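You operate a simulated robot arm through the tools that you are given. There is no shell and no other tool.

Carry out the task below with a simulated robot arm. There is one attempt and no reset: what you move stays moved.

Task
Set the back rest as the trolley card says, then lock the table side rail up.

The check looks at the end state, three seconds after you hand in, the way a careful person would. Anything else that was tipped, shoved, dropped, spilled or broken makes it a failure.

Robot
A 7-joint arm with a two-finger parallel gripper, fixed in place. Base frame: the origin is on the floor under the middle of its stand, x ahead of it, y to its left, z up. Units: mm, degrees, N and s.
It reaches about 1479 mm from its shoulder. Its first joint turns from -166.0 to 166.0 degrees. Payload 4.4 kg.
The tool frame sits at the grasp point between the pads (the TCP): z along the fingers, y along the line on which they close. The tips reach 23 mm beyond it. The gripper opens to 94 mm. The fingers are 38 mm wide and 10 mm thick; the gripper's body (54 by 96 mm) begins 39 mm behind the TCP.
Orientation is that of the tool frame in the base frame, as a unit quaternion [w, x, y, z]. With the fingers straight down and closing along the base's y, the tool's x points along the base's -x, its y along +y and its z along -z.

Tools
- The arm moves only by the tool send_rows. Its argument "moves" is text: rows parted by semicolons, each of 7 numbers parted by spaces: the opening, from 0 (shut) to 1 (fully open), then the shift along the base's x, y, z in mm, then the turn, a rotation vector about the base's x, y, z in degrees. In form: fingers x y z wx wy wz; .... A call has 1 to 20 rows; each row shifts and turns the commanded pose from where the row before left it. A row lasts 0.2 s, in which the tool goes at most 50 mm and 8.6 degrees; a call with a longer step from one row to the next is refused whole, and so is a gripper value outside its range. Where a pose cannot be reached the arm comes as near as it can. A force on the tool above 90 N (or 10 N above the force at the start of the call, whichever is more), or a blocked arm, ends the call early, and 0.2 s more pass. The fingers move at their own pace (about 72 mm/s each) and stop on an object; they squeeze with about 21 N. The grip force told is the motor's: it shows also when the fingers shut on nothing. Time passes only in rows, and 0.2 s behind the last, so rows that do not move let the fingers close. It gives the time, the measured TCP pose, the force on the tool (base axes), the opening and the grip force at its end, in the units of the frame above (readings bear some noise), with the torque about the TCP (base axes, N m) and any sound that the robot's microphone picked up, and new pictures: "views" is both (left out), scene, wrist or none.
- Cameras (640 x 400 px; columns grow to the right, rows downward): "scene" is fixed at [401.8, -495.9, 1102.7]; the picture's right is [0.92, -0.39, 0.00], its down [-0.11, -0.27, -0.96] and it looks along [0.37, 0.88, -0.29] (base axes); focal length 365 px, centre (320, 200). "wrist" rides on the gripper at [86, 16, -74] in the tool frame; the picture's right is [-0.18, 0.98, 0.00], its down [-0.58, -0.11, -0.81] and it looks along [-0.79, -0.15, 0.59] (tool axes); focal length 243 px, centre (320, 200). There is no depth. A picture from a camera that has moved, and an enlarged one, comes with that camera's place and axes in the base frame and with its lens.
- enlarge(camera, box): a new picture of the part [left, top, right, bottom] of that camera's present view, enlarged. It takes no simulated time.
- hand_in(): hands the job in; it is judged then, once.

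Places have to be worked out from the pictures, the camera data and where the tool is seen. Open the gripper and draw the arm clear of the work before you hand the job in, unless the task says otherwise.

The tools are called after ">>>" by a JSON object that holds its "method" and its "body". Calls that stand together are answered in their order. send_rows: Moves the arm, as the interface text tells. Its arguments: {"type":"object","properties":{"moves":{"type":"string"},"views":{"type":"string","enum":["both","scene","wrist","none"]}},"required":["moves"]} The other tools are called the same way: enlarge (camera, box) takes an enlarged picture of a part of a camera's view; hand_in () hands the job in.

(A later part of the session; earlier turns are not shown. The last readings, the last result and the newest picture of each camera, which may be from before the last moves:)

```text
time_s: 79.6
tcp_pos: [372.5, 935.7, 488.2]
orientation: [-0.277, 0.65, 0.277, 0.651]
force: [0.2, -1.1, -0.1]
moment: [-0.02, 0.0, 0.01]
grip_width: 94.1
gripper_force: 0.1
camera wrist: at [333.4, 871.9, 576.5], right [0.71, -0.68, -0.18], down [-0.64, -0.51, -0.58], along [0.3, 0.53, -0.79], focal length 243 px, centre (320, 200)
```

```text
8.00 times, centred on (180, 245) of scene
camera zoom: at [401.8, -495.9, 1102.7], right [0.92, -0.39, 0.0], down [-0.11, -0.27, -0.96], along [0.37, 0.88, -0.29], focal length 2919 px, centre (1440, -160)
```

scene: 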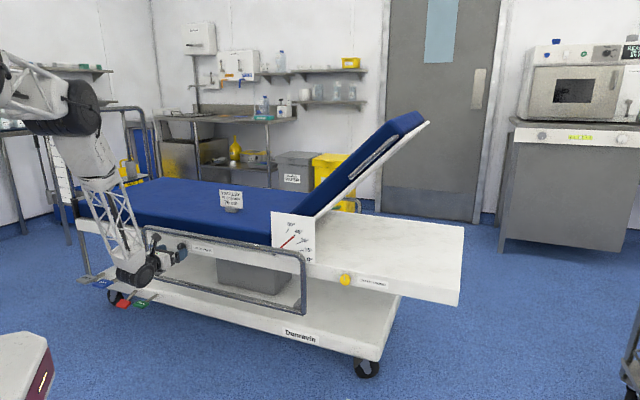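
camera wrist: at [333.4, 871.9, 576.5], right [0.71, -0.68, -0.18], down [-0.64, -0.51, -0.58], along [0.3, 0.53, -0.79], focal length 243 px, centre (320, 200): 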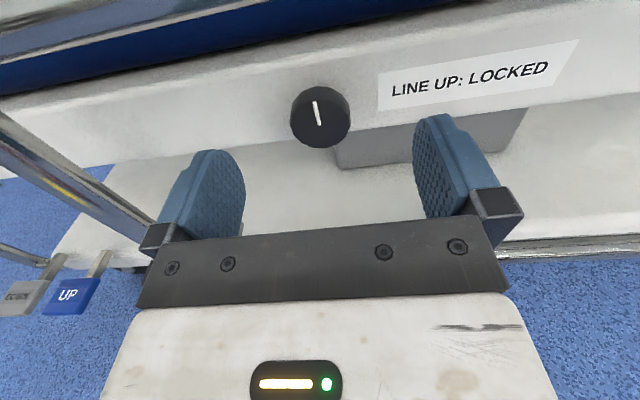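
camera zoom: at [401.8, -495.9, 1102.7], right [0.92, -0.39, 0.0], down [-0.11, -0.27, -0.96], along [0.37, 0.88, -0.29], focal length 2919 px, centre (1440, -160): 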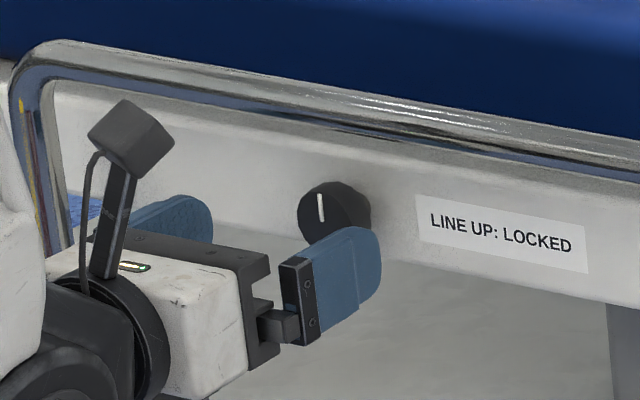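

Depth to the face is about 38 mm and the offset is within a few mm. I advance 20 mm and compare the image position with the one that worked on the yellow knob.

>>> {"method": "send_rows", "body": {"moves": "1 6.9 7.2 2 0 0 0;1 6.9 7.2 0 0 0 0;1 0 0 0 0 0 0", "views": "wrist"}}

>>> {"method": "enlarge", "body": {"camera": "wrist", "box": [240, 80, 400, 180]}}

>>> {"method": "enlarge", "body": {"camera": "scene", "box": [140, 220, 220, 270]}}

```text
time_s: 80.4
tcp_pos: [386.2, 951.1, 492.5]
orientation: [-0.278, 0.65, 0.278, 0.65]
force: [-0.4, -0.7, -0.1]
moment: [0.0, -0.01, 0.01]
grip_width: 94.0
gripper_force: 0.0
camera wrist: at [347.4, 886.1, 579.0], right [0.71, -0.68, -0.18], down [-0.64, -0.51, -0.58], along [0.3, 0.53, -0.79], focal length 243 px, centre (320, 200)
```

wrist: 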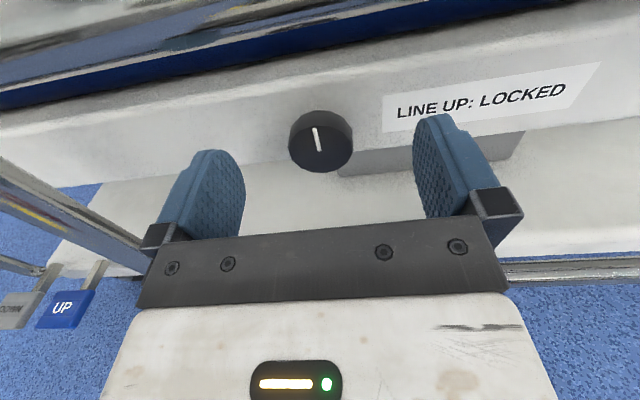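

```text
4.00 times, centred on (320, 130) of wrist
camera zoom: at [347.4, 886.1, 579.0], right [0.71, -0.68, -0.18], down [-0.64, -0.51, -0.58], along [0.3, 0.53, -0.79], focal length 970 px, centre (320, 480)
```

zoom: 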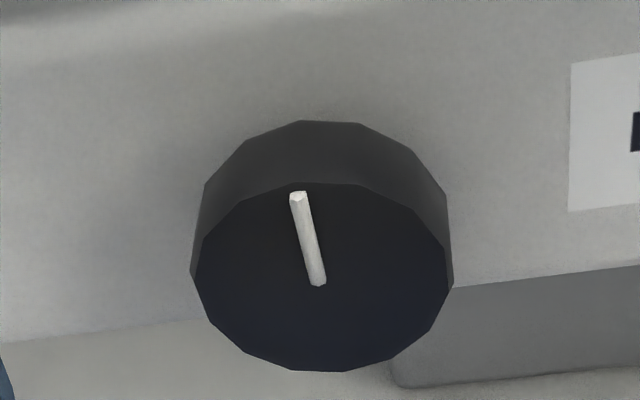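

```text
8.00 times, centred on (180, 245) of scene
camera zoom: at [401.8, -495.9, 1102.7], right [0.92, -0.39, 0.0], down [-0.11, -0.27, -0.96], along [0.37, 0.88, -0.29], focal length 2919 px, centre (1440, -160)
```

zoom: 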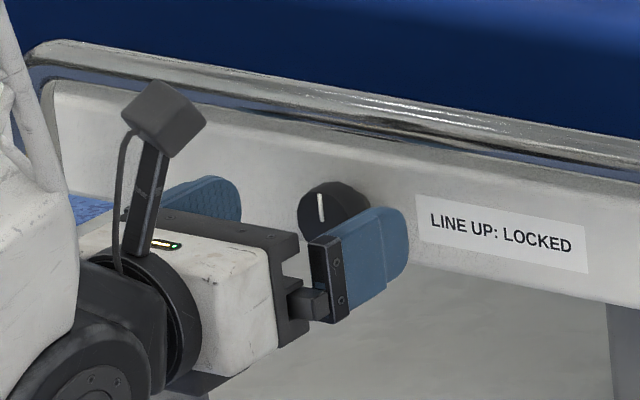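

By comparison with the yellow knob, the face is about 21 mm ahead and the centre about 3 mm below the axis. I lower 3 mm, advance 7 mm and close.

>>> {"method": "send_rows", "body": {"moves": "1 0 0 -3 0 0 0;1 2.4 2.5 0 0 0 0;1 2.4 2.5 0 0 0 0;0.6 0 0 0 0 0 0;0.4 0 0 0 0 0 0;0.3 0 0 0 0 0 0;0.2 0 0 0 0 0 0;0.2 0 0 0 0 0 0", "views": "wrist"}}

>>> {"method": "enlarge", "body": {"camera": "wrist", "box": [240, 80, 400, 180]}}

```text
time_s: 82.2
tcp_pos: [390.7, 956.4, 488.3]
orientation: [-0.278, 0.65, 0.277, 0.651]
force: [-6.6, 11.1, -3.2]
moment: [-0.02, 0.05, 0.28]
grip_width: 37.6
gripper_force: 44.7
camera wrist: at [351.4, 891.0, 575.9], right [0.71, -0.68, -0.18], down [-0.64, -0.51, -0.58], along [0.3, 0.53, -0.79], focal length 243 px, centre (320, 200)
```

wrist: 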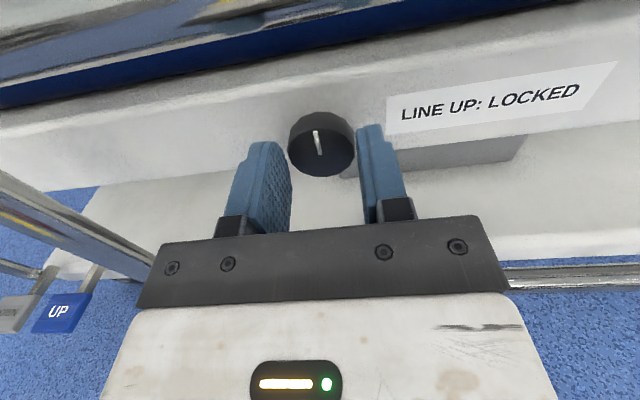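

```text
4.00 times, centred on (320, 130) of wrist
camera zoom: at [351.4, 891.0, 575.9], right [0.71, -0.68, -0.18], down [-0.64, -0.51, -0.58], along [0.3, 0.53, -0.79], focal length 970 px, centre (320, 480)
```

zoom: 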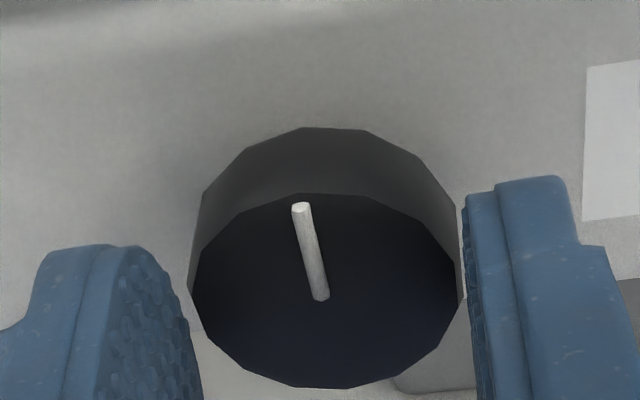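

Gripped at 37.6 mm and well centred. I turn counter-clockwise as with the yellow knob, 32° first.

>>> {"method": "send_rows", "body": {"moves": "0.2 -0.5 0.6 0 -5.56 -5.75 0;0.2 0 0 0 -5.56 -5.75 0;0.2 0 0 0 -5.56 -5.75 0;0.2 0 0 0 -5.56 -5.75 0;0.2 0 0 0 0 0 0", "views": "wrist"}}

>>> {"method": "enlarge", "body": {"camera": "wrist", "box": [240, 80, 400, 180]}}

>>> {"method": "enlarge", "body": {"camera": "scene", "box": [140, 220, 220, 270]}}

```text
time_s: 83.4
tcp_pos: [390.2, 956.9, 488.3]
orientation: [-0.088, 0.548, 0.447, 0.701]
force: [-25.5, 41.9, -21.3]
moment: [-0.51, 0.8, 0.69]
grip_width: 37.6
gripper_force: 44.9
camera wrist: at [315.4, 925.9, 571.0], right [0.67, -0.64, 0.37], down [-0.4, -0.73, -0.55], along [0.62, 0.22, -0.75], focal length 243 px, centre (320, 200)
```

wrist: 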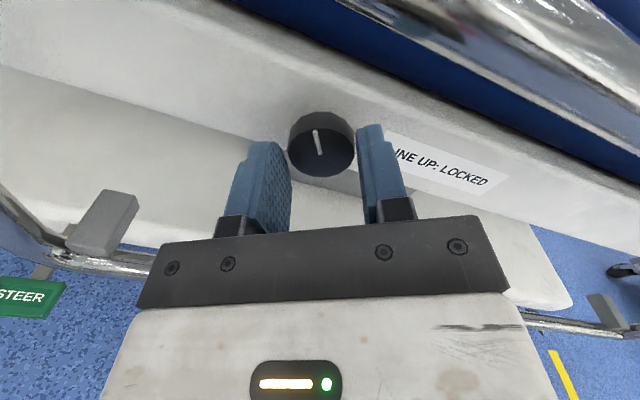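

```text
4.00 times, centred on (320, 130) of wrist
camera zoom: at [315.4, 925.9, 571.0], right [0.67, -0.64, 0.37], down [-0.4, -0.73, -0.55], along [0.62, 0.22, -0.75], focal length 970 px, centre (320, 480)
```

zoom: 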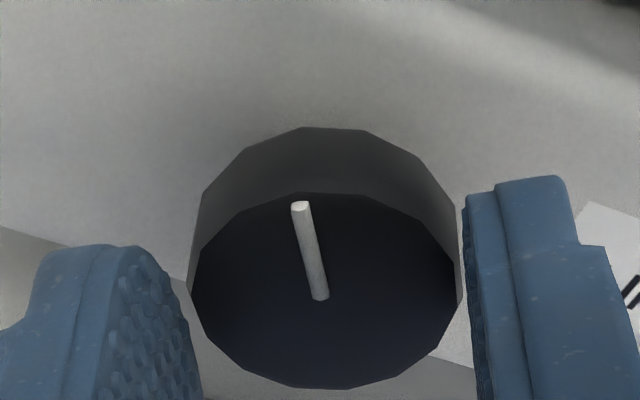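

```text
8.00 times, centred on (180, 245) of scene
camera zoom: at [401.8, -495.9, 1102.7], right [0.92, -0.39, 0.0], down [-0.11, -0.27, -0.96], along [0.37, 0.88, -0.29], focal length 2919 px, centre (1440, -160)
```

zoom: 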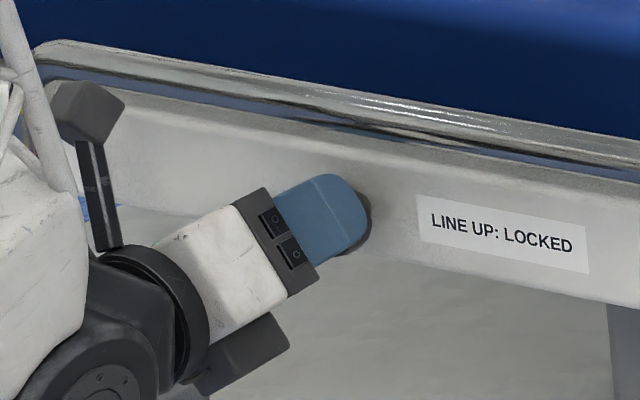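

The black knob turns with the fingers. I relieve about 50 N along the closing line by shifting left and down slightly, then continue.

>>> {"method": "send_rows", "body": {"moves": "0.2 -1.2 1.1 -1.0 0 0 0;0.2 0 0 0 -5.56 -5.75 0;0.2 0 0 0 -5.56 -5.75 0;0.2 0 0 0 0 0 0", "views": "none"}}

```text
time_s: 84.4
tcp_pos: [389.4, 958.1, 488.0]
orientation: [0.011, 0.481, 0.519, 0.706]
force: [-29.1, 24.6, -10.2]
moment: [0.01, 0.16, 0.96]
grip_width: 37.7
gripper_force: 45.5
```

>>> {"method": "send_rows", "body": {"moves": "0.2 -1.0 1.0 -1.0 0 0 0;0.2 0 0 0 -5.56 -5.75 0;0.2 0 0 0 -5.56 -5.75 0;0.2 0 0 -0.5 -5.56 -5.75 0;0.2 0 0 0 0 0 0", "views": "wrist"}}

>>> {"method": "enlarge", "body": {"camera": "wrist", "box": [240, 80, 400, 180]}}

```text
time_s: 85.6
tcp_pos: [389.2, 957.4, 486.8]
orientation: [0.159, 0.364, 0.607, 0.688]
force: [-8.8, -4.4, 5.0]
moment: [-0.03, 0.02, -0.26]
grip_width: 37.8
gripper_force: 45.2
camera wrist: at [282.0, 958.4, 529.1], right [0.35, -0.33, 0.88], down [-0.19, -0.94, -0.28], along [0.92, -0.07, -0.39], focal length 243 px, centre (320, 200)
```

wrist: 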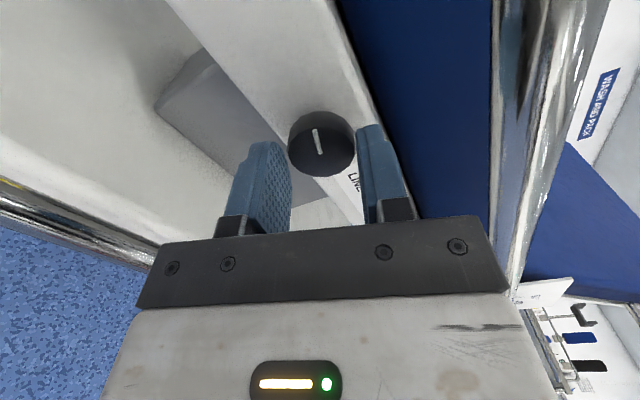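

```text
4.00 times, centred on (320, 130) of wrist
camera zoom: at [282.0, 958.4, 529.1], right [0.35, -0.33, 0.88], down [-0.19, -0.94, -0.28], along [0.92, -0.07, -0.39], focal length 970 px, centre (320, 480)
```

zoom: 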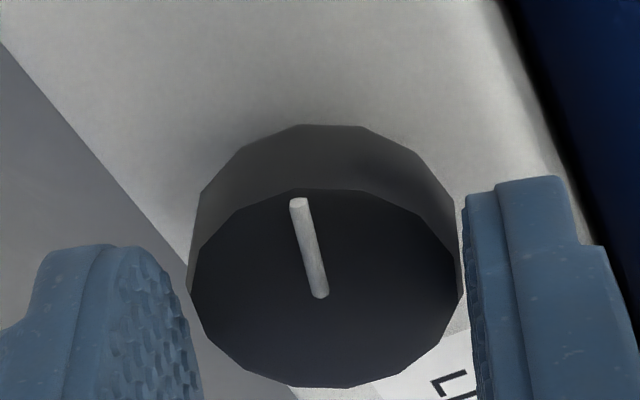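

Turning cleanly with almost no load. I finish the last 24° to the stop.

>>> {"method": "send_rows", "body": {"moves": "0.2 0 0 0 -5.56 -5.75 0;0.2 0 0 0 -5.56 -5.75 0;0.2 0 0 0 -4.2 -4.3 0;0.2 0 0 0 0 0 0", "views": "wrist"}}

>>> {"method": "enlarge", "body": {"camera": "wrist", "box": [240, 80, 400, 180]}}

```text
time_s: 86.6
tcp_pos: [388.2, 956.8, 485.1]
orientation: [0.288, 0.241, 0.667, 0.644]
force: [6.8, 10.7, -17.2]
moment: [0.19, 0.5, 0.12]
grip_width: 37.8
gripper_force: 45.0
camera wrist: at [274.4, 965.2, 496.2], right [0.09, -0.07, 0.99], down [-0.14, -0.99, -0.06], along [0.99, -0.13, -0.1], focal length 243 px, centre (320, 200)
```

wrist: 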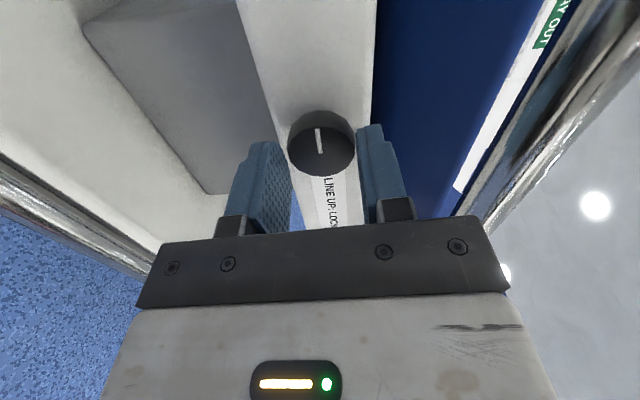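

```text
4.00 times, centred on (320, 130) of wrist
camera zoom: at [274.4, 965.2, 496.2], right [0.09, -0.07, 0.99], down [-0.14, -0.99, -0.06], along [0.99, -0.13, -0.1], focal length 970 px, centre (320, 480)
```

zoom: 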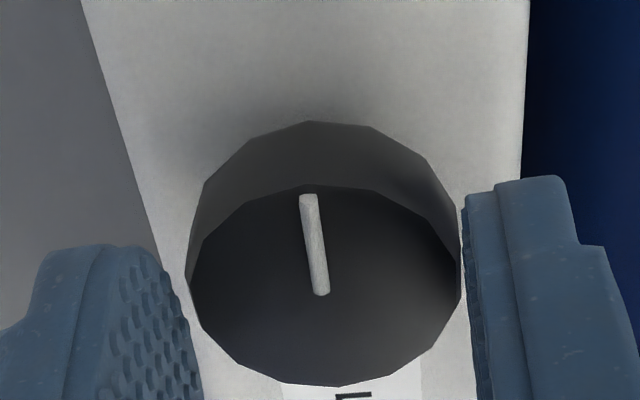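

The knob has reached its stop, so the rail is unlocked. I open, back off and look at the rail.

>>> {"method": "send_rows", "body": {"moves": "0.5 0 0 0 0 0 0;1 0 0 0 0 0 0;1 0 0 0 0 0 0;1 -10.4 -10.8 0 0 0 0;1 -20.8 -21.6 0 0 0 0;1 -20.8 -21.6 0 0 0 0;1 -20.8 -21.6 0 0 0 0;1 0 0 0 0 0 0", "views": "both"}}

>>> {"method": "enlarge", "body": {"camera": "scene", "box": [140, 220, 220, 270]}}

>>> {"method": "enlarge", "body": {"camera": "wrist", "box": [280, 0, 640, 225]}}

```text
time_s: 88.4
tcp_pos: [315.1, 882.3, 486.5]
orientation: [0.287, 0.243, 0.666, 0.644]
force: [-0.1, -0.5, -0.1]
moment: [-0.02, 0.02, 0.0]
grip_width: 94.4
gripper_force: 0.0
camera wrist: at [201.1, 889.2, 497.7], right [0.09, -0.08, 0.99], down [-0.14, -0.99, -0.06], along [0.99, -0.13, -0.1], focal length 243 px, centre (320, 200)
```

scene: 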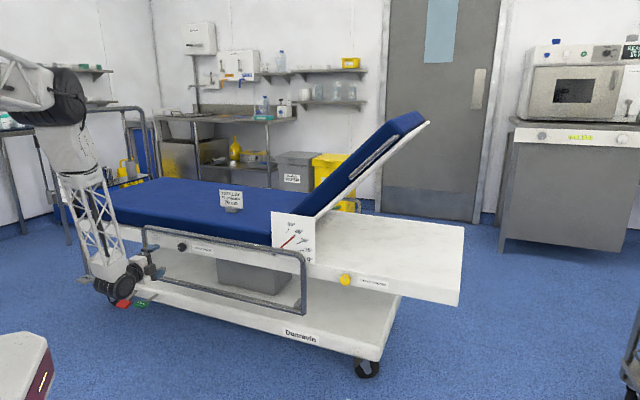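
wrist: 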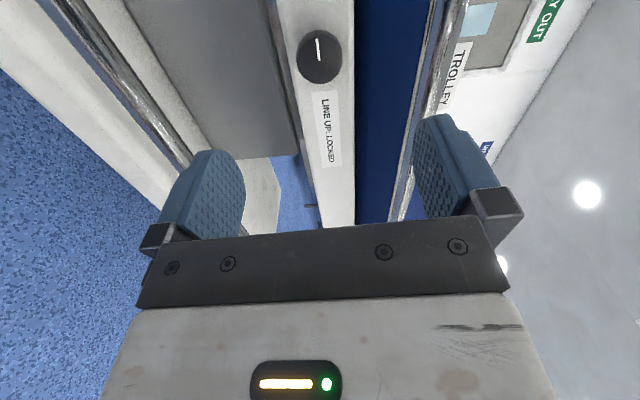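

```text
8.00 times, centred on (180, 245) of scene
camera zoom: at [401.8, -495.9, 1102.7], right [0.92, -0.39, 0.0], down [-0.11, -0.27, -0.96], along [0.37, 0.88, -0.29], focal length 2919 px, centre (1440, -160)
```

zoom: 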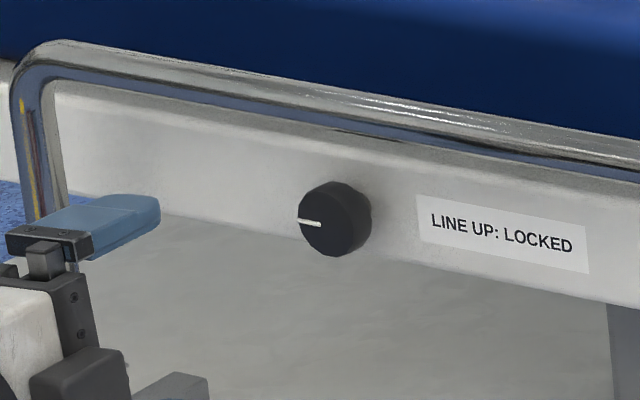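

```text
1.78 times, centred on (460, 112) of wrist
camera zoom: at [201.1, 889.2, 497.7], right [0.09, -0.08, 0.99], down [-0.14, -0.99, -0.06], along [0.99, -0.13, -0.1], focal length 431 px, centre (71, 356)
```

zoom: 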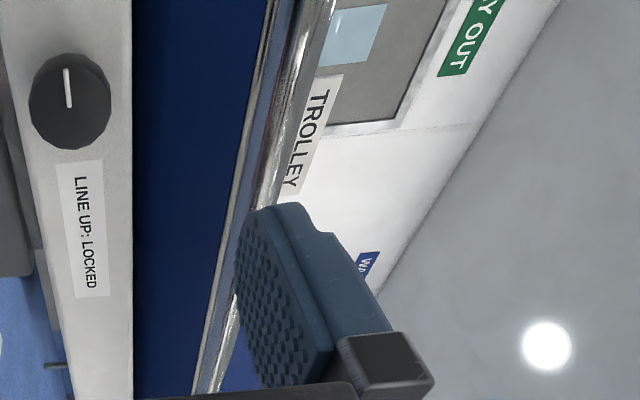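

The line is horizontal, so the rail is unlocked, and the rail has not moved. The top bar is near z≈560–566 and n≈947–953. I move in front of it at a point right of the knob, with fingers closing vertically.

>>> {"method": "send_rows", "body": {"moves": "1 22.2 -18.4 26.2 2.78 2.88 0;1 22.2 -18.4 26.2 0 0 0;1 22.2 -18.4 26.2 0 0 0;1 0 0 0 0 0 0", "views": "both"}}

>>> {"method": "enlarge", "body": {"camera": "wrist", "box": [240, 0, 480, 150]}}

>>> {"method": "enlarge", "body": {"camera": "scene", "box": [130, 205, 230, 268]}}

```text
time_s: 89.4
tcp_pos: [381.6, 826.0, 564.7]
orientation: [0.264, 0.266, 0.658, 0.654]
force: [1.0, -0.1, -0.7]
moment: [0.02, 0.02, 0.01]
grip_width: 94.1
gripper_force: 0.0
camera wrist: at [268.5, 833.5, 581.5], right [0.14, -0.12, 0.98], down [-0.14, -0.98, -0.11], along [0.98, -0.12, -0.15], focal length 243 px, centre (320, 200)
```

scene: 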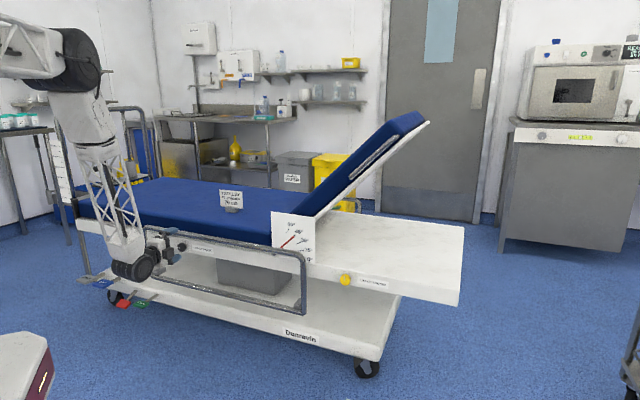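
wrist: 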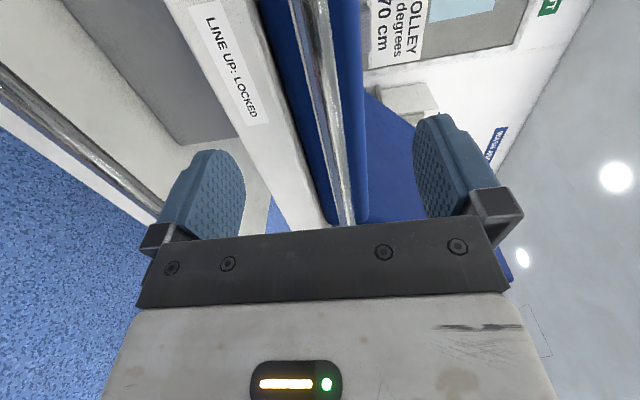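

```text
2.67 times, centred on (360, 75) of wrist
camera zoom: at [268.5, 833.5, 581.5], right [0.14, -0.12, 0.98], down [-0.14, -0.98, -0.11], along [0.98, -0.12, -0.15], focal length 647 px, centre (213, 533)
```

zoom: 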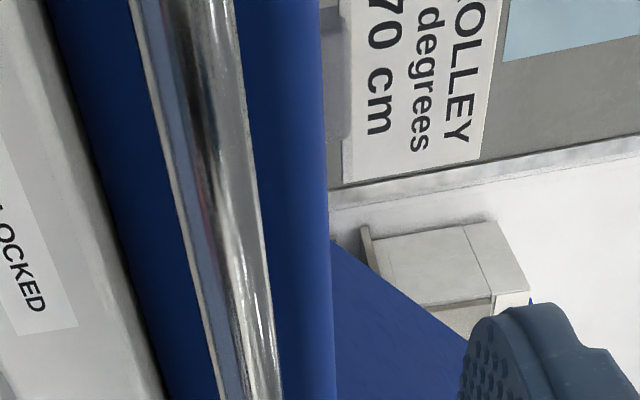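

```text
6.35 times, centred on (180, 236) of scene
camera zoom: at [401.8, -495.9, 1102.7], right [0.92, -0.39, 0.0], down [-0.11, -0.27, -0.96], along [0.37, 0.88, -0.29], focal length 2317 px, centre (1209, -32)
```

zoom: 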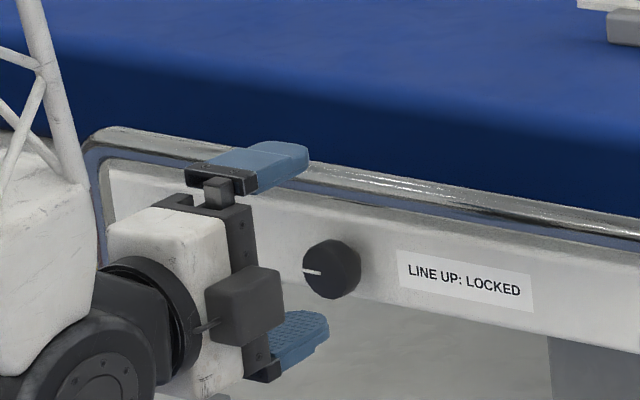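

The top bar is about 90 mm ahead and 2 mm above the TCP, parallel to the tool, and about 22 mm thick. I advance 84 mm in steps around it and close.

>>> {"method": "send_rows", "body": {"moves": "1 20.8 21.6 2 0 0 0;1 17.4 18.0 0 0 0 0;1 10.4 10.8 0 0 0 0;1 6.3 6.5 0 0 0 0;1 3.5 3.6 0 0 0 0;1 0 0 0 0 0 0", "views": "both"}}

>>> {"method": "enlarge", "body": {"camera": "wrist", "box": [220, 60, 460, 210]}}

>>> {"method": "enlarge", "body": {"camera": "scene", "box": [150, 210, 250, 273]}}

```text
time_s: 90.8
tcp_pos: [441.6, 887.6, 567.0]
orientation: [0.265, 0.265, 0.656, 0.655]
force: [-0.1, 0.9, 0.2]
moment: [0.02, 0.0, 0.0]
grip_width: 93.9
gripper_force: 0.0
camera wrist: at [327.6, 894.9, 584.3], right [0.14, -0.12, 0.98], down [-0.14, -0.98, -0.11], along [0.98, -0.12, -0.15], focal length 243 px, centre (320, 200)
```

scene: 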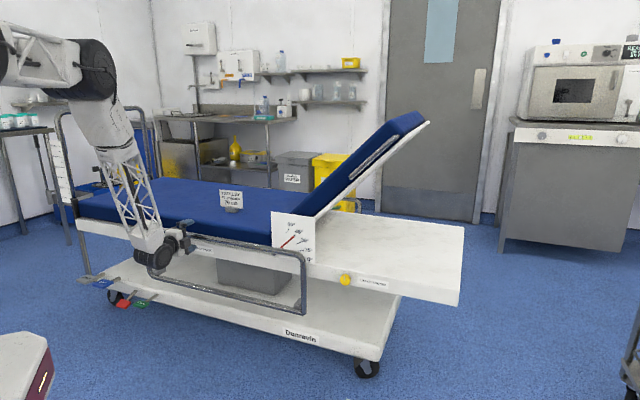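
wrist: 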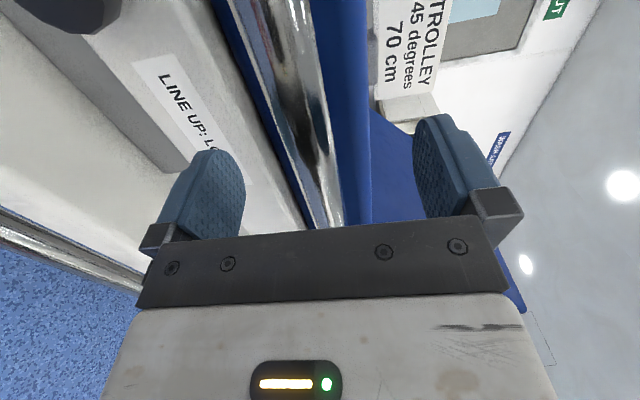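

```text
2.67 times, centred on (340, 135) of wrist
camera zoom: at [327.6, 894.9, 584.3], right [0.14, -0.12, 0.98], down [-0.14, -0.98, -0.11], along [0.98, -0.12, -0.15], focal length 647 px, centre (267, 373)
```

zoom: 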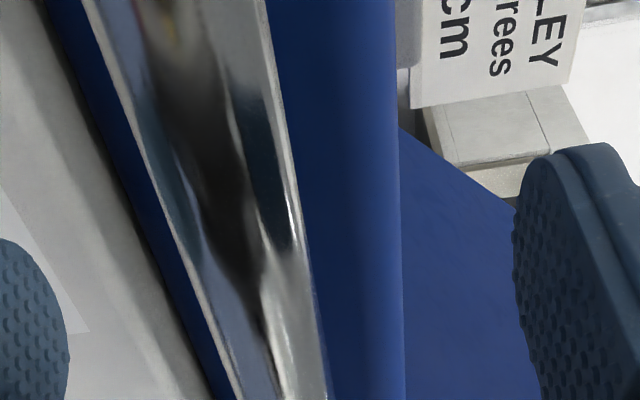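

```text
6.35 times, centred on (200, 242) of scene
camera zoom: at [401.8, -495.9, 1102.7], right [0.92, -0.39, 0.0], down [-0.11, -0.27, -0.96], along [0.37, 0.88, -0.29], focal length 2317 px, centre (1082, -64)
```

zoom: 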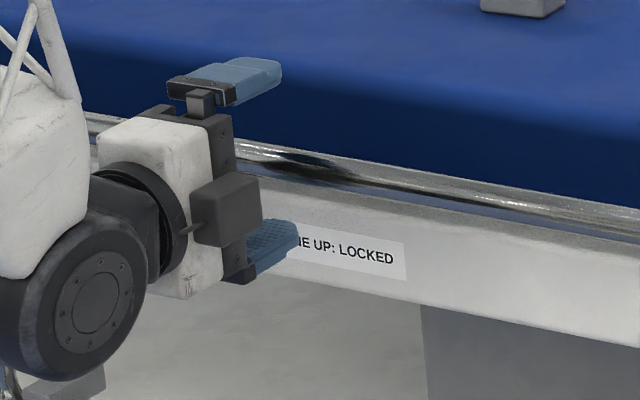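

The bar lies between the fingers about 2 mm below the TCP. I close on it.

>>> {"method": "send_rows", "body": {"moves": "0.7 0 0 -1.5 0 0 0;0.4 0 0 0 0 0 0;0.2 0 0 0 0 0 0;0.1 0 0 0 0 0 0;0 0 0 0 0 0 0;0 0 0 0 0 0 0", "views": "wrist"}}

```text
time_s: 92.2
tcp_pos: [441.2, 888.0, 564.6]
orientation: [0.265, 0.265, 0.657, 0.654]
force: [0.8, 2.5, -0.5]
moment: [-0.07, -0.05, -0.04]
grip_width: 21.4
gripper_force: 44.9
camera wrist: at [327.6, 895.0, 582.7], right [0.14, -0.12, 0.98], down [-0.14, -0.98, -0.11], along [0.98, -0.12, -0.15], focal length 243 px, centre (320, 200)
```

wrist: 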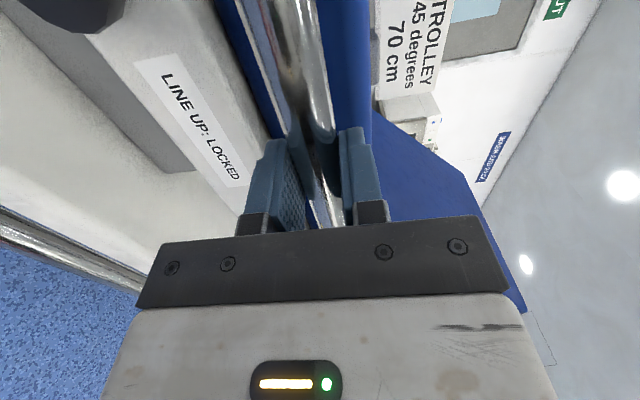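

Firm grip (21.4 mm) with no load. I lift 20 mm straight up to learn how the rail moves.

>>> {"method": "send_rows", "body": {"moves": "0 0 0 5 0 0 0;0 0 0 7.5 0 0 0;0 0 0 7.5 0 0 0;0 0 0 0 0 0 0", "views": "both"}}

>>> {"method": "enlarge", "body": {"camera": "scene", "box": [120, 210, 320, 335]}}

```text
time_s: 93.2
tcp_pos: [441.7, 888.3, 585.3]
orientation: [0.265, 0.265, 0.657, 0.654]
force: [14.7, 9.3, -0.9]
moment: [-0.13, -0.06, -0.21]
grip_width: 21.7
gripper_force: 45.2
camera wrist: at [327.5, 895.0, 602.9], right [0.14, -0.13, 0.98], down [-0.14, -0.98, -0.11], along [0.98, -0.13, -0.15], focal length 243 px, centre (320, 200)
```

scene: 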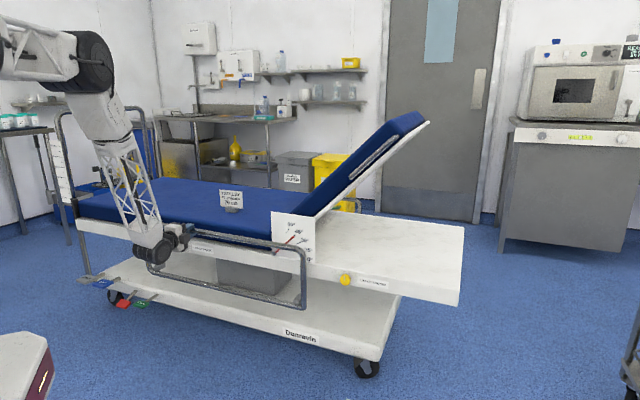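
wrist: 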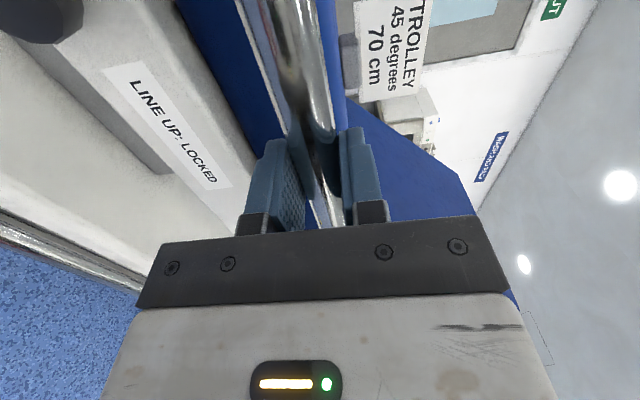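

```text
3.20 times, centred on (220, 272) of scene
camera zoom: at [401.8, -495.9, 1102.7], right [0.92, -0.39, 0.0], down [-0.11, -0.27, -0.96], along [0.37, 0.88, -0.29], focal length 1168 px, centre (640, -32)
```

zoom: 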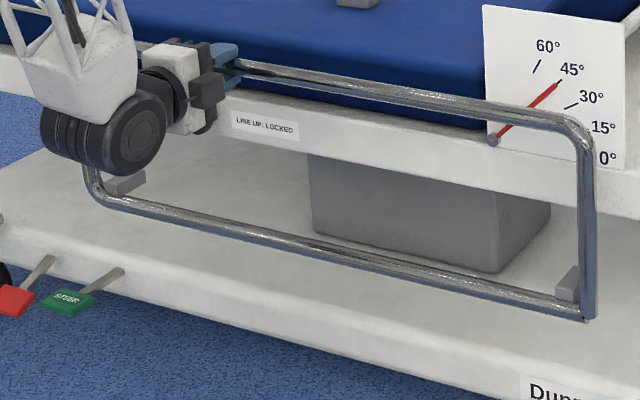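

The rail slides straight up, nearly weightless. I keep lifting in steps while watching for a stop.

>>> {"method": "send_rows", "body": {"moves": "0 0.5 0.5 15 0 0 0;0 0 0 15 0 0 0;0 0 0 15 0 0 0;0 0 0 15 0 0 0;0 0 0 0 0 0 0", "views": "scene"}}

>>> {"method": "enlarge", "body": {"camera": "scene", "box": [120, 210, 320, 335]}}

```text
time_s: 94.4
tcp_pos: [441.6, 887.8, 644.3]
orientation: [0.263, 0.266, 0.657, 0.655]
force: [-12.7, -24.2, 0.0]
moment: [0.05, 0.13, 0.08]
grip_width: 21.9
gripper_force: 44.5
```

scene: 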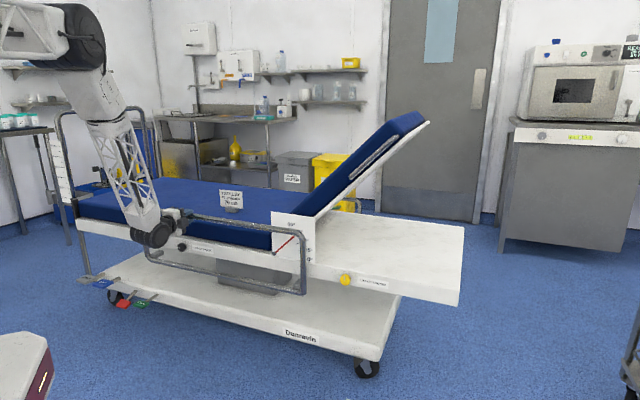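

```text
3.20 times, centred on (220, 272) of scene
camera zoom: at [401.8, -495.9, 1102.7], right [0.92, -0.39, 0.0], down [-0.11, -0.27, -0.96], along [0.37, 0.88, -0.29], focal length 1168 px, centre (640, -32)
```

zoom: 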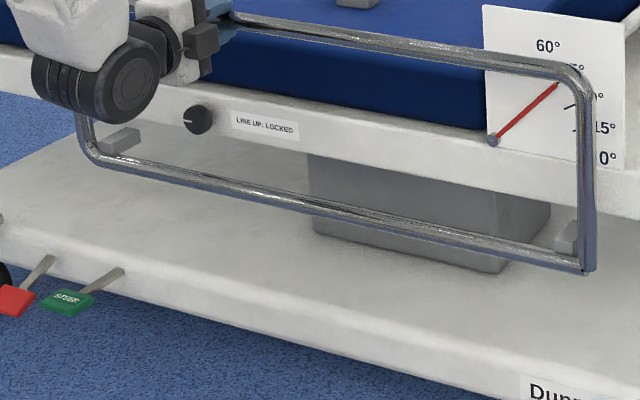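

>>> {"method": "send_rows", "body": {"moves": "0 -0.4 -0.4 15 0 0 0;0 0 0 15 0 0 0;0 0 0 10 0 0 0;0 0 0 10 0 0 0;0 0 0 0 0 0 0", "views": "scene"}}

>>> {"method": "enlarge", "body": {"camera": "scene", "box": [120, 190, 320, 315]}}

```text
time_s: 95.6
tcp_pos: [441.5, 887.5, 695.9]
orientation: [0.264, 0.265, 0.657, 0.654]
force: [-12.6, -26.9, 0.7]
moment: [-0.01, -0.04, -0.06]
grip_width: 21.8
gripper_force: 45.2
```

scene: 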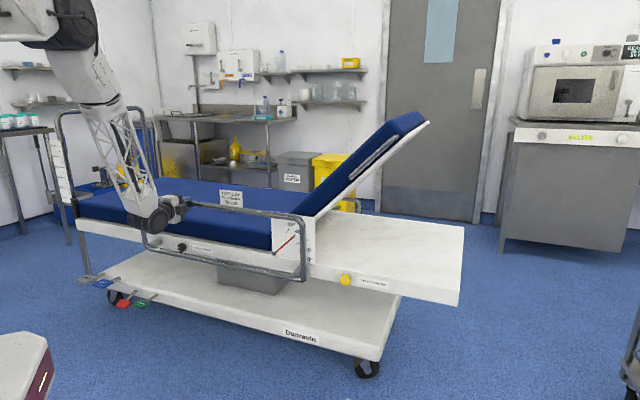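

```text
3.20 times, centred on (220, 252) of scene
camera zoom: at [401.8, -495.9, 1102.7], right [0.92, -0.39, 0.0], down [-0.11, -0.27, -0.96], along [0.37, 0.88, -0.29], focal length 1168 px, centre (640, 32)
```

zoom: 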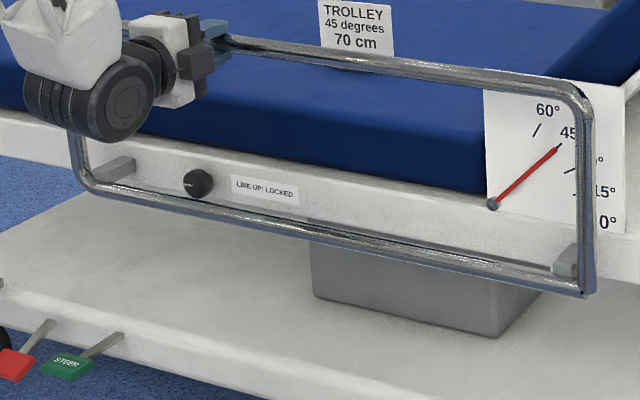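

No stop yet, after 131 mm of lift. I continue and keep easing the small outward load.

>>> {"method": "send_rows", "body": {"moves": "0 -0.6 -0.8 10 0 0 0;0 0 0 10 0 0 0;0 0 0 10 0 0 0;0 0 0 10 0 0 0;0 0 0 0 0 0 0", "views": "scene"}}

>>> {"method": "enlarge", "body": {"camera": "scene", "box": [120, 180, 320, 305]}}

```text
time_s: 96.8
tcp_pos: [440.8, 888.9, 736.4]
orientation: [0.263, 0.266, 0.657, 0.655]
force: [20.5, 19.1, -0.4]
moment: [-0.11, -0.17, -0.26]
grip_width: 21.5
gripper_force: 45.2
```

scene: 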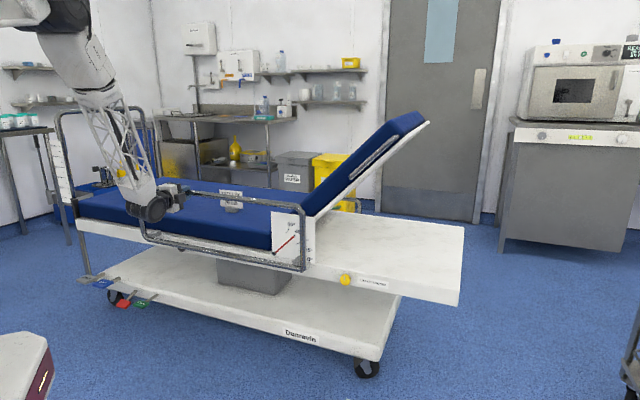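

```text
3.20 times, centred on (220, 242) of scene
camera zoom: at [401.8, -495.9, 1102.7], right [0.92, -0.39, 0.0], down [-0.11, -0.27, -0.96], along [0.37, 0.88, -0.29], focal length 1168 px, centre (640, 64)
```

zoom: 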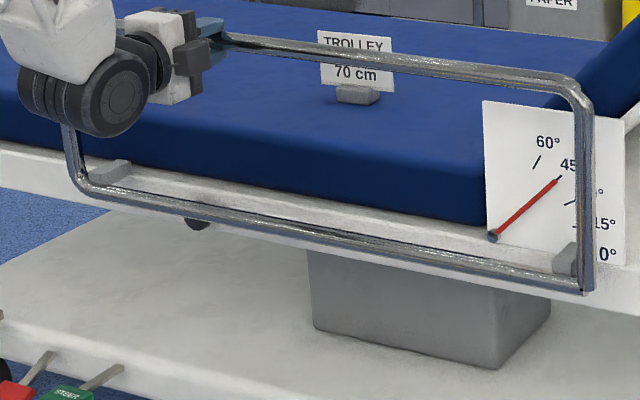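

>>> {"method": "send_rows", "body": {"moves": "0 0.3 0.3 10 0 0 0;0 0 0 10 0 0 0;0 0 0 10 0 0 0;0 0 0 10 0 0 0;0 0 0 0 0 0 0", "views": "scene"}}

>>> {"method": "enlarge", "body": {"camera": "scene", "box": [120, 170, 320, 295]}}

```text
time_s: 98.0
tcp_pos: [439.2, 886.6, 776.0]
orientation: [0.264, 0.265, 0.657, 0.655]
force: [10.8, 15.7, 0.6]
moment: [-0.13, 0.01, -0.09]
grip_width: 21.6
gripper_force: 44.9
```

scene: 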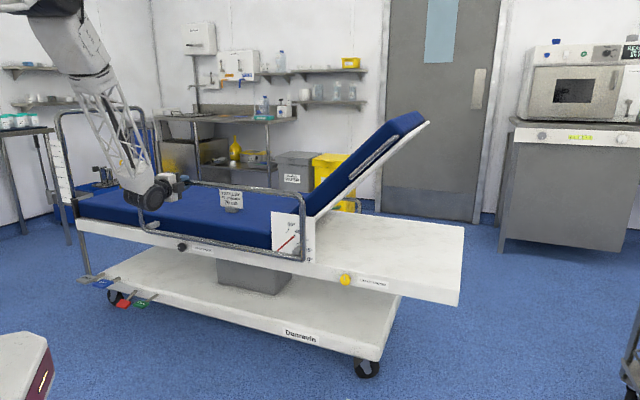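

```text
3.20 times, centred on (220, 232) of scene
camera zoom: at [401.8, -495.9, 1102.7], right [0.92, -0.39, 0.0], down [-0.11, -0.27, -0.96], along [0.37, 0.88, -0.29], focal length 1168 px, centre (640, 96)
```

zoom: 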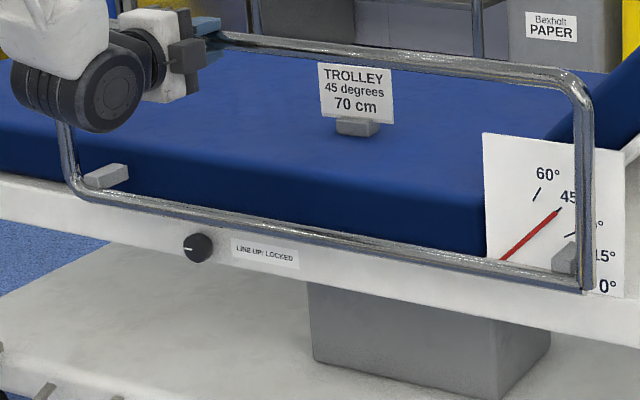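

The rail is now 211 mm up and its lower bar has cleared the knob. I continue in small steps looking for the upper stop.

>>> {"method": "send_rows", "body": {"moves": "0 0.3 0.3 8 0 0 0;0 0 0 8 0 0 0;0 0 0 0 0 0 0", "views": "none"}}

>>> {"method": "send_rows", "body": {"moves": "0 0 0 8 0 0 0;0 0 0 8 0 0 0;0 0 0 0 0 0 0", "views": "scene"}}

```text
time_s: 98.8
tcp_pos: [440.0, 886.5, 785.4]
orientation: [0.263, 0.265, 0.66, 0.652]
force: [6.8, 24.6, -59.3]
moment: [0.2, 0.83, 0.25]
grip_width: 21.5
gripper_force: 45.2
```

```text
time_s: 99.2
tcp_pos: [439.2, 884.2, 784.9]
orientation: [0.263, 0.265, 0.662, 0.65]
force: [10.0, 18.4, -16.5]
moment: [0.73, 0.88, 0.78]
grip_width: 21.7
gripper_force: 45.1
stopped in row 1: the force on the tool passed its limit at 96 N (the readings are from after the stop); the commanded pose is now the measured one
```

scene: 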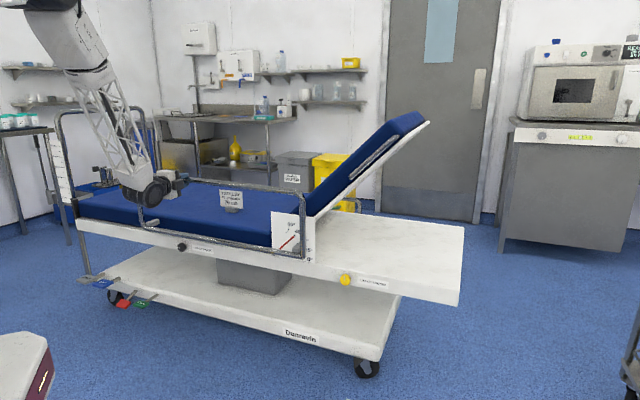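

The upper stop is at about z=785, a rise of about 220 mm. I loosen the fingers slightly, keeping them around the bar as a catch, and see whether the rail stays up.

>>> {"method": "send_rows", "body": {"moves": "0.33 0 0 0 0 0 0;0.33 0 0 0 0 0 0;0.33 0 0 0 0 0 0;0.33 0 0 0 0 0 0;0.33 0 0 0 0 0 0;0.33 0 0 0 0 0 0", "views": "wrist"}}

>>> {"method": "enlarge", "body": {"camera": "scene", "box": [120, 170, 320, 295]}}

>>> {"method": "enlarge", "body": {"camera": "wrist", "box": [220, 60, 460, 210]}}

```text
time_s: 100.5
tcp_pos: [438.8, 884.6, 786.8]
orientation: [0.263, 0.265, 0.662, 0.65]
force: [0.4, 0.8, 0.7]
moment: [0.01, 0.02, -0.01]
grip_width: 31.1
gripper_force: 0.0
camera wrist: at [325.9, 891.6, 804.5], right [0.14, -0.11, 0.98], down [-0.14, -0.99, -0.09], along [0.98, -0.13, -0.16], focal length 243 px, centre (320, 200)
```

wrist: 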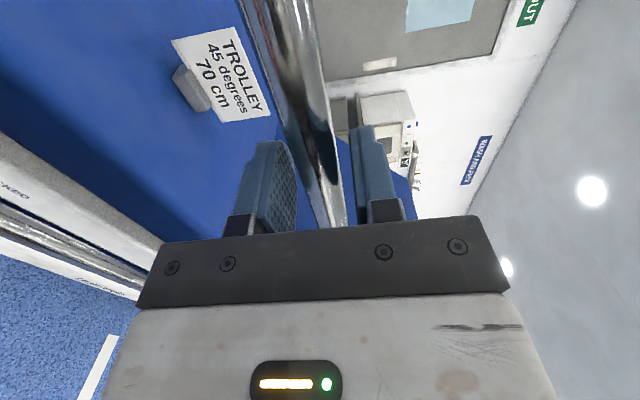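

```text
3.20 times, centred on (220, 232) of scene
camera zoom: at [401.8, -495.9, 1102.7], right [0.92, -0.39, 0.0], down [-0.11, -0.27, -0.96], along [0.37, 0.88, -0.29], focal length 1168 px, centre (640, 96)
```

zoom: 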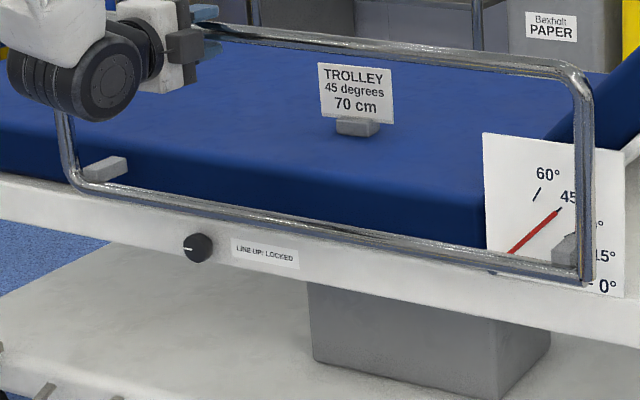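

```text
2.67 times, centred on (340, 135) of wrist
camera zoom: at [325.9, 891.6, 804.5], right [0.14, -0.11, 0.98], down [-0.14, -0.99, -0.09], along [0.98, -0.13, -0.16], focal length 647 px, centre (267, 373)
```

zoom: 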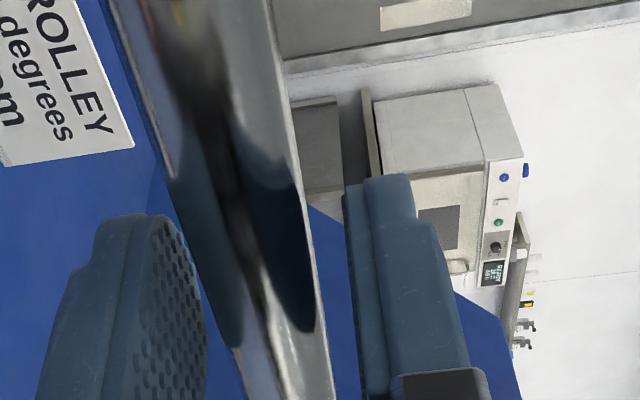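

The rail stays up by itself with zero load on the tool. I open, withdraw, then come down in front of the black knob again with the same roll, watching the rail's lower bar.

>>> {"method": "send_rows", "body": {"moves": "0.6 0 0 0 0 0 0;0.6 0 0 0 0 0 0;0.6 -13.9 -14.4 0 0 0 0;0.6 -20.8 -21.6 0 0 0 0;0.6 -18.1 -18.7 0 0 0 0;0.6 -7.7 7.4 -37.7 0.7 -0.7 0;0.6 -7.7 7.4 -37.7 0 0 0;0.6 -7.7 7.4 -37.7 0 0 0;0.6 -7.7 7.4 -37.7 0 0 0;0.6 -7.7 7.4 -37.7 0 0 0;0.6 -7.7 7.4 -37.7 0 0 0;0.6 -7.7 7.4 -37.7 0 0 0;0.6 -7.7 7.4 -37.7 0 0 0;0.6 0 0 0 0 0 0", "views": "both"}}

>>> {"method": "enlarge", "body": {"camera": "wrist", "box": [240, 0, 480, 150]}}

>>> {"method": "enlarge", "body": {"camera": "scene", "box": [120, 170, 320, 295]}}

```text
time_s: 103.5
tcp_pos: [326.1, 890.0, 484.1]
orientation: [0.266, 0.263, 0.656, 0.655]
force: [0.4, 0.0, -0.2]
moment: [0.0, 0.01, 0.0]
grip_width: 56.4
gripper_force: 0.1
camera wrist: at [211.6, 896.6, 501.1], right [0.13, -0.13, 0.98], down [-0.14, -0.98, -0.11], along [0.98, -0.12, -0.15], focal length 243 px, centre (320, 200)
```

scene: 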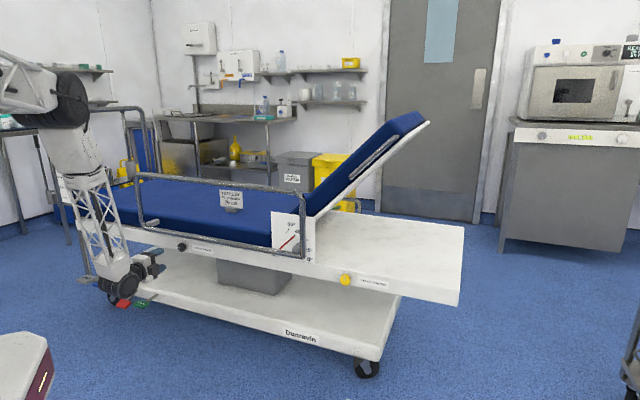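
wrist: 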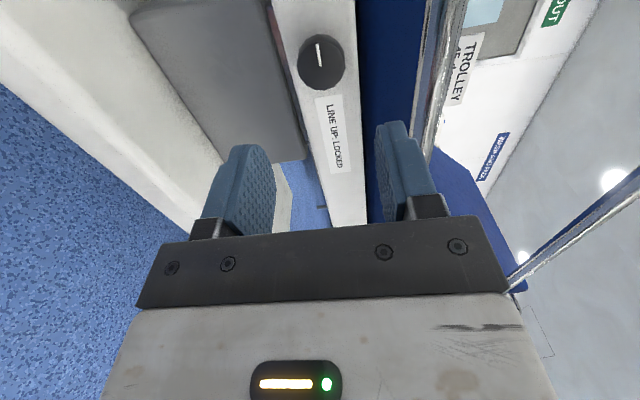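

```text
2.67 times, centred on (360, 75) of wrist
camera zoom: at [211.6, 896.6, 501.1], right [0.13, -0.13, 0.98], down [-0.14, -0.98, -0.11], along [0.98, -0.12, -0.15], focal length 647 px, centre (213, 533)
```

zoom: 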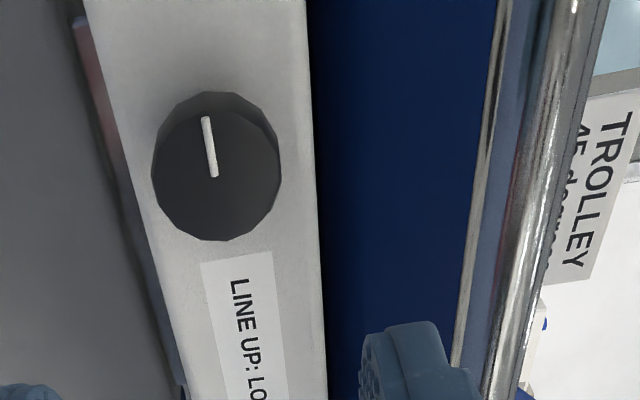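

```text
3.20 times, centred on (220, 232) of scene
camera zoom: at [401.8, -495.9, 1102.7], right [0.92, -0.39, 0.0], down [-0.11, -0.27, -0.96], along [0.37, 0.88, -0.29], focal length 1168 px, centre (640, 96)
```

zoom: 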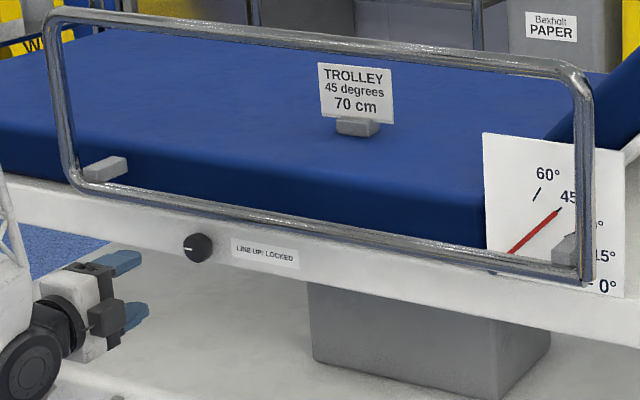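

The rail is still fully up and the lower bar (z≈556) leaves room above the knob. I advance 92 mm with the reduced opening and close on the knob.

>>> {"method": "send_rows", "body": {"moves": "0.6 18.1 18.7 1 0 0 0;0.6 18.1 18.7 0 0 0 0;0.6 13.9 14.4 0 0 0 0;0.6 8.3 8.6 0 0 0 0;0.6 5.5 5.8 0 0 0 0;0.6 0 0 0 0 0 0", "views": "wrist"}}

>>> {"method": "enlarge", "body": {"camera": "wrist", "box": [240, 80, 400, 180]}}

```text
time_s: 105.0
tcp_pos: [388.2, 955.3, 485.3]
orientation: [0.266, 0.264, 0.656, 0.655]
force: [-0.1, 0.5, 0.0]
moment: [-0.02, 0.0, 0.02]
grip_width: 56.4
gripper_force: 0.0
camera wrist: at [274.9, 962.0, 502.9], right [0.13, -0.13, 0.98], down [-0.14, -0.98, -0.11], along [0.98, -0.12, -0.15], focal length 243 px, centre (320, 200)
```

wrist: 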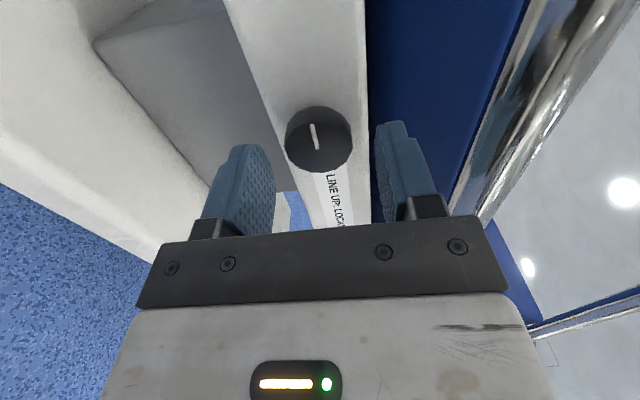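

```text
4.00 times, centred on (320, 130) of wrist
camera zoom: at [274.9, 962.0, 502.9], right [0.13, -0.13, 0.98], down [-0.14, -0.98, -0.11], along [0.98, -0.12, -0.15], focal length 970 px, centre (320, 480)
```

zoom: 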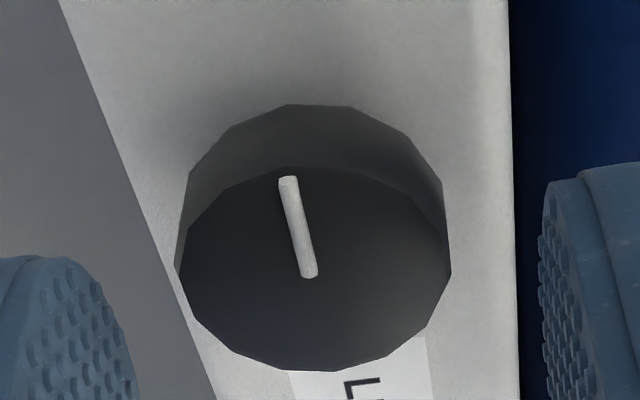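

Nearly centred. I correct about 2 mm left and 1.5 mm in, then close.

>>> {"method": "send_rows", "body": {"moves": "0.6 -0.4 2.5 -0.8 0 0 0;0.4 0 0 0 0 0 0;0.3 0 0 0 0 0 0;0.2 0 0 0 0 0 0;0.2 0 0 0 0 0 0", "views": "wrist"}}

>>> {"method": "enlarge", "body": {"camera": "wrist", "box": [240, 80, 400, 180]}}

```text
time_s: 106.2
tcp_pos: [389.6, 957.6, 483.6]
orientation: [0.265, 0.264, 0.656, 0.655]
force: [3.0, 2.9, -3.9]
moment: [-0.1, 0.1, -0.16]
grip_width: 37.7
gripper_force: 44.6
camera wrist: at [274.6, 964.8, 501.8], right [0.13, -0.13, 0.98], down [-0.14, -0.98, -0.11], along [0.98, -0.12, -0.15], focal length 243 px, centre (320, 200)
```

wrist: 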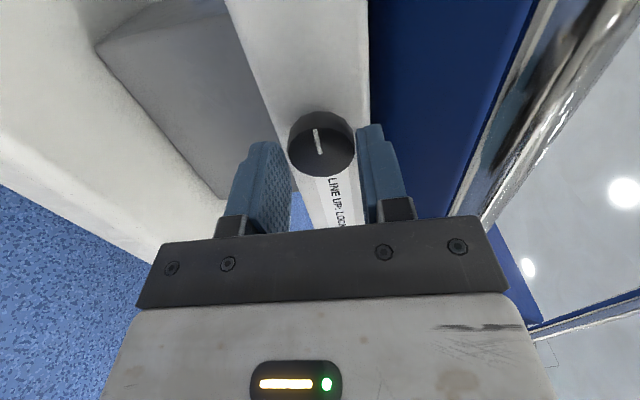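

```text
4.00 times, centred on (320, 130) of wrist
camera zoom: at [274.6, 964.8, 501.8], right [0.13, -0.13, 0.98], down [-0.14, -0.98, -0.11], along [0.98, -0.12, -0.15], focal length 970 px, centre (320, 480)
```

zoom: 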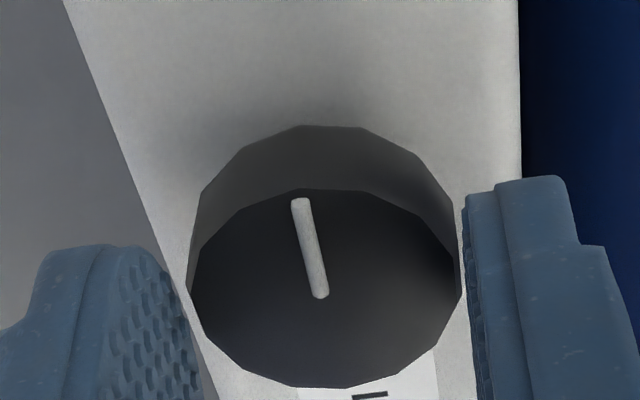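

Cleanly gripped with almost no load. I turn clockwise toward line up, the first 32°.

>>> {"method": "send_rows", "body": {"moves": "0.2 0 0 0 5.56 5.75 0;0.2 0 0 0 5.56 5.75 0;0.2 0 0 0 5.56 5.75 0;0.2 0 0 0 5.56 5.75 0;0.2 0 0 0 0 0 0", "views": "none"}}

```text
time_s: 107.3
tcp_pos: [389.2, 957.6, 486.4]
orientation: [0.075, 0.434, 0.557, 0.704]
force: [-14.9, -30.8, 34.8]
moment: [0.62, -0.81, -0.56]
grip_width: 38.0
gripper_force: 45.3
```

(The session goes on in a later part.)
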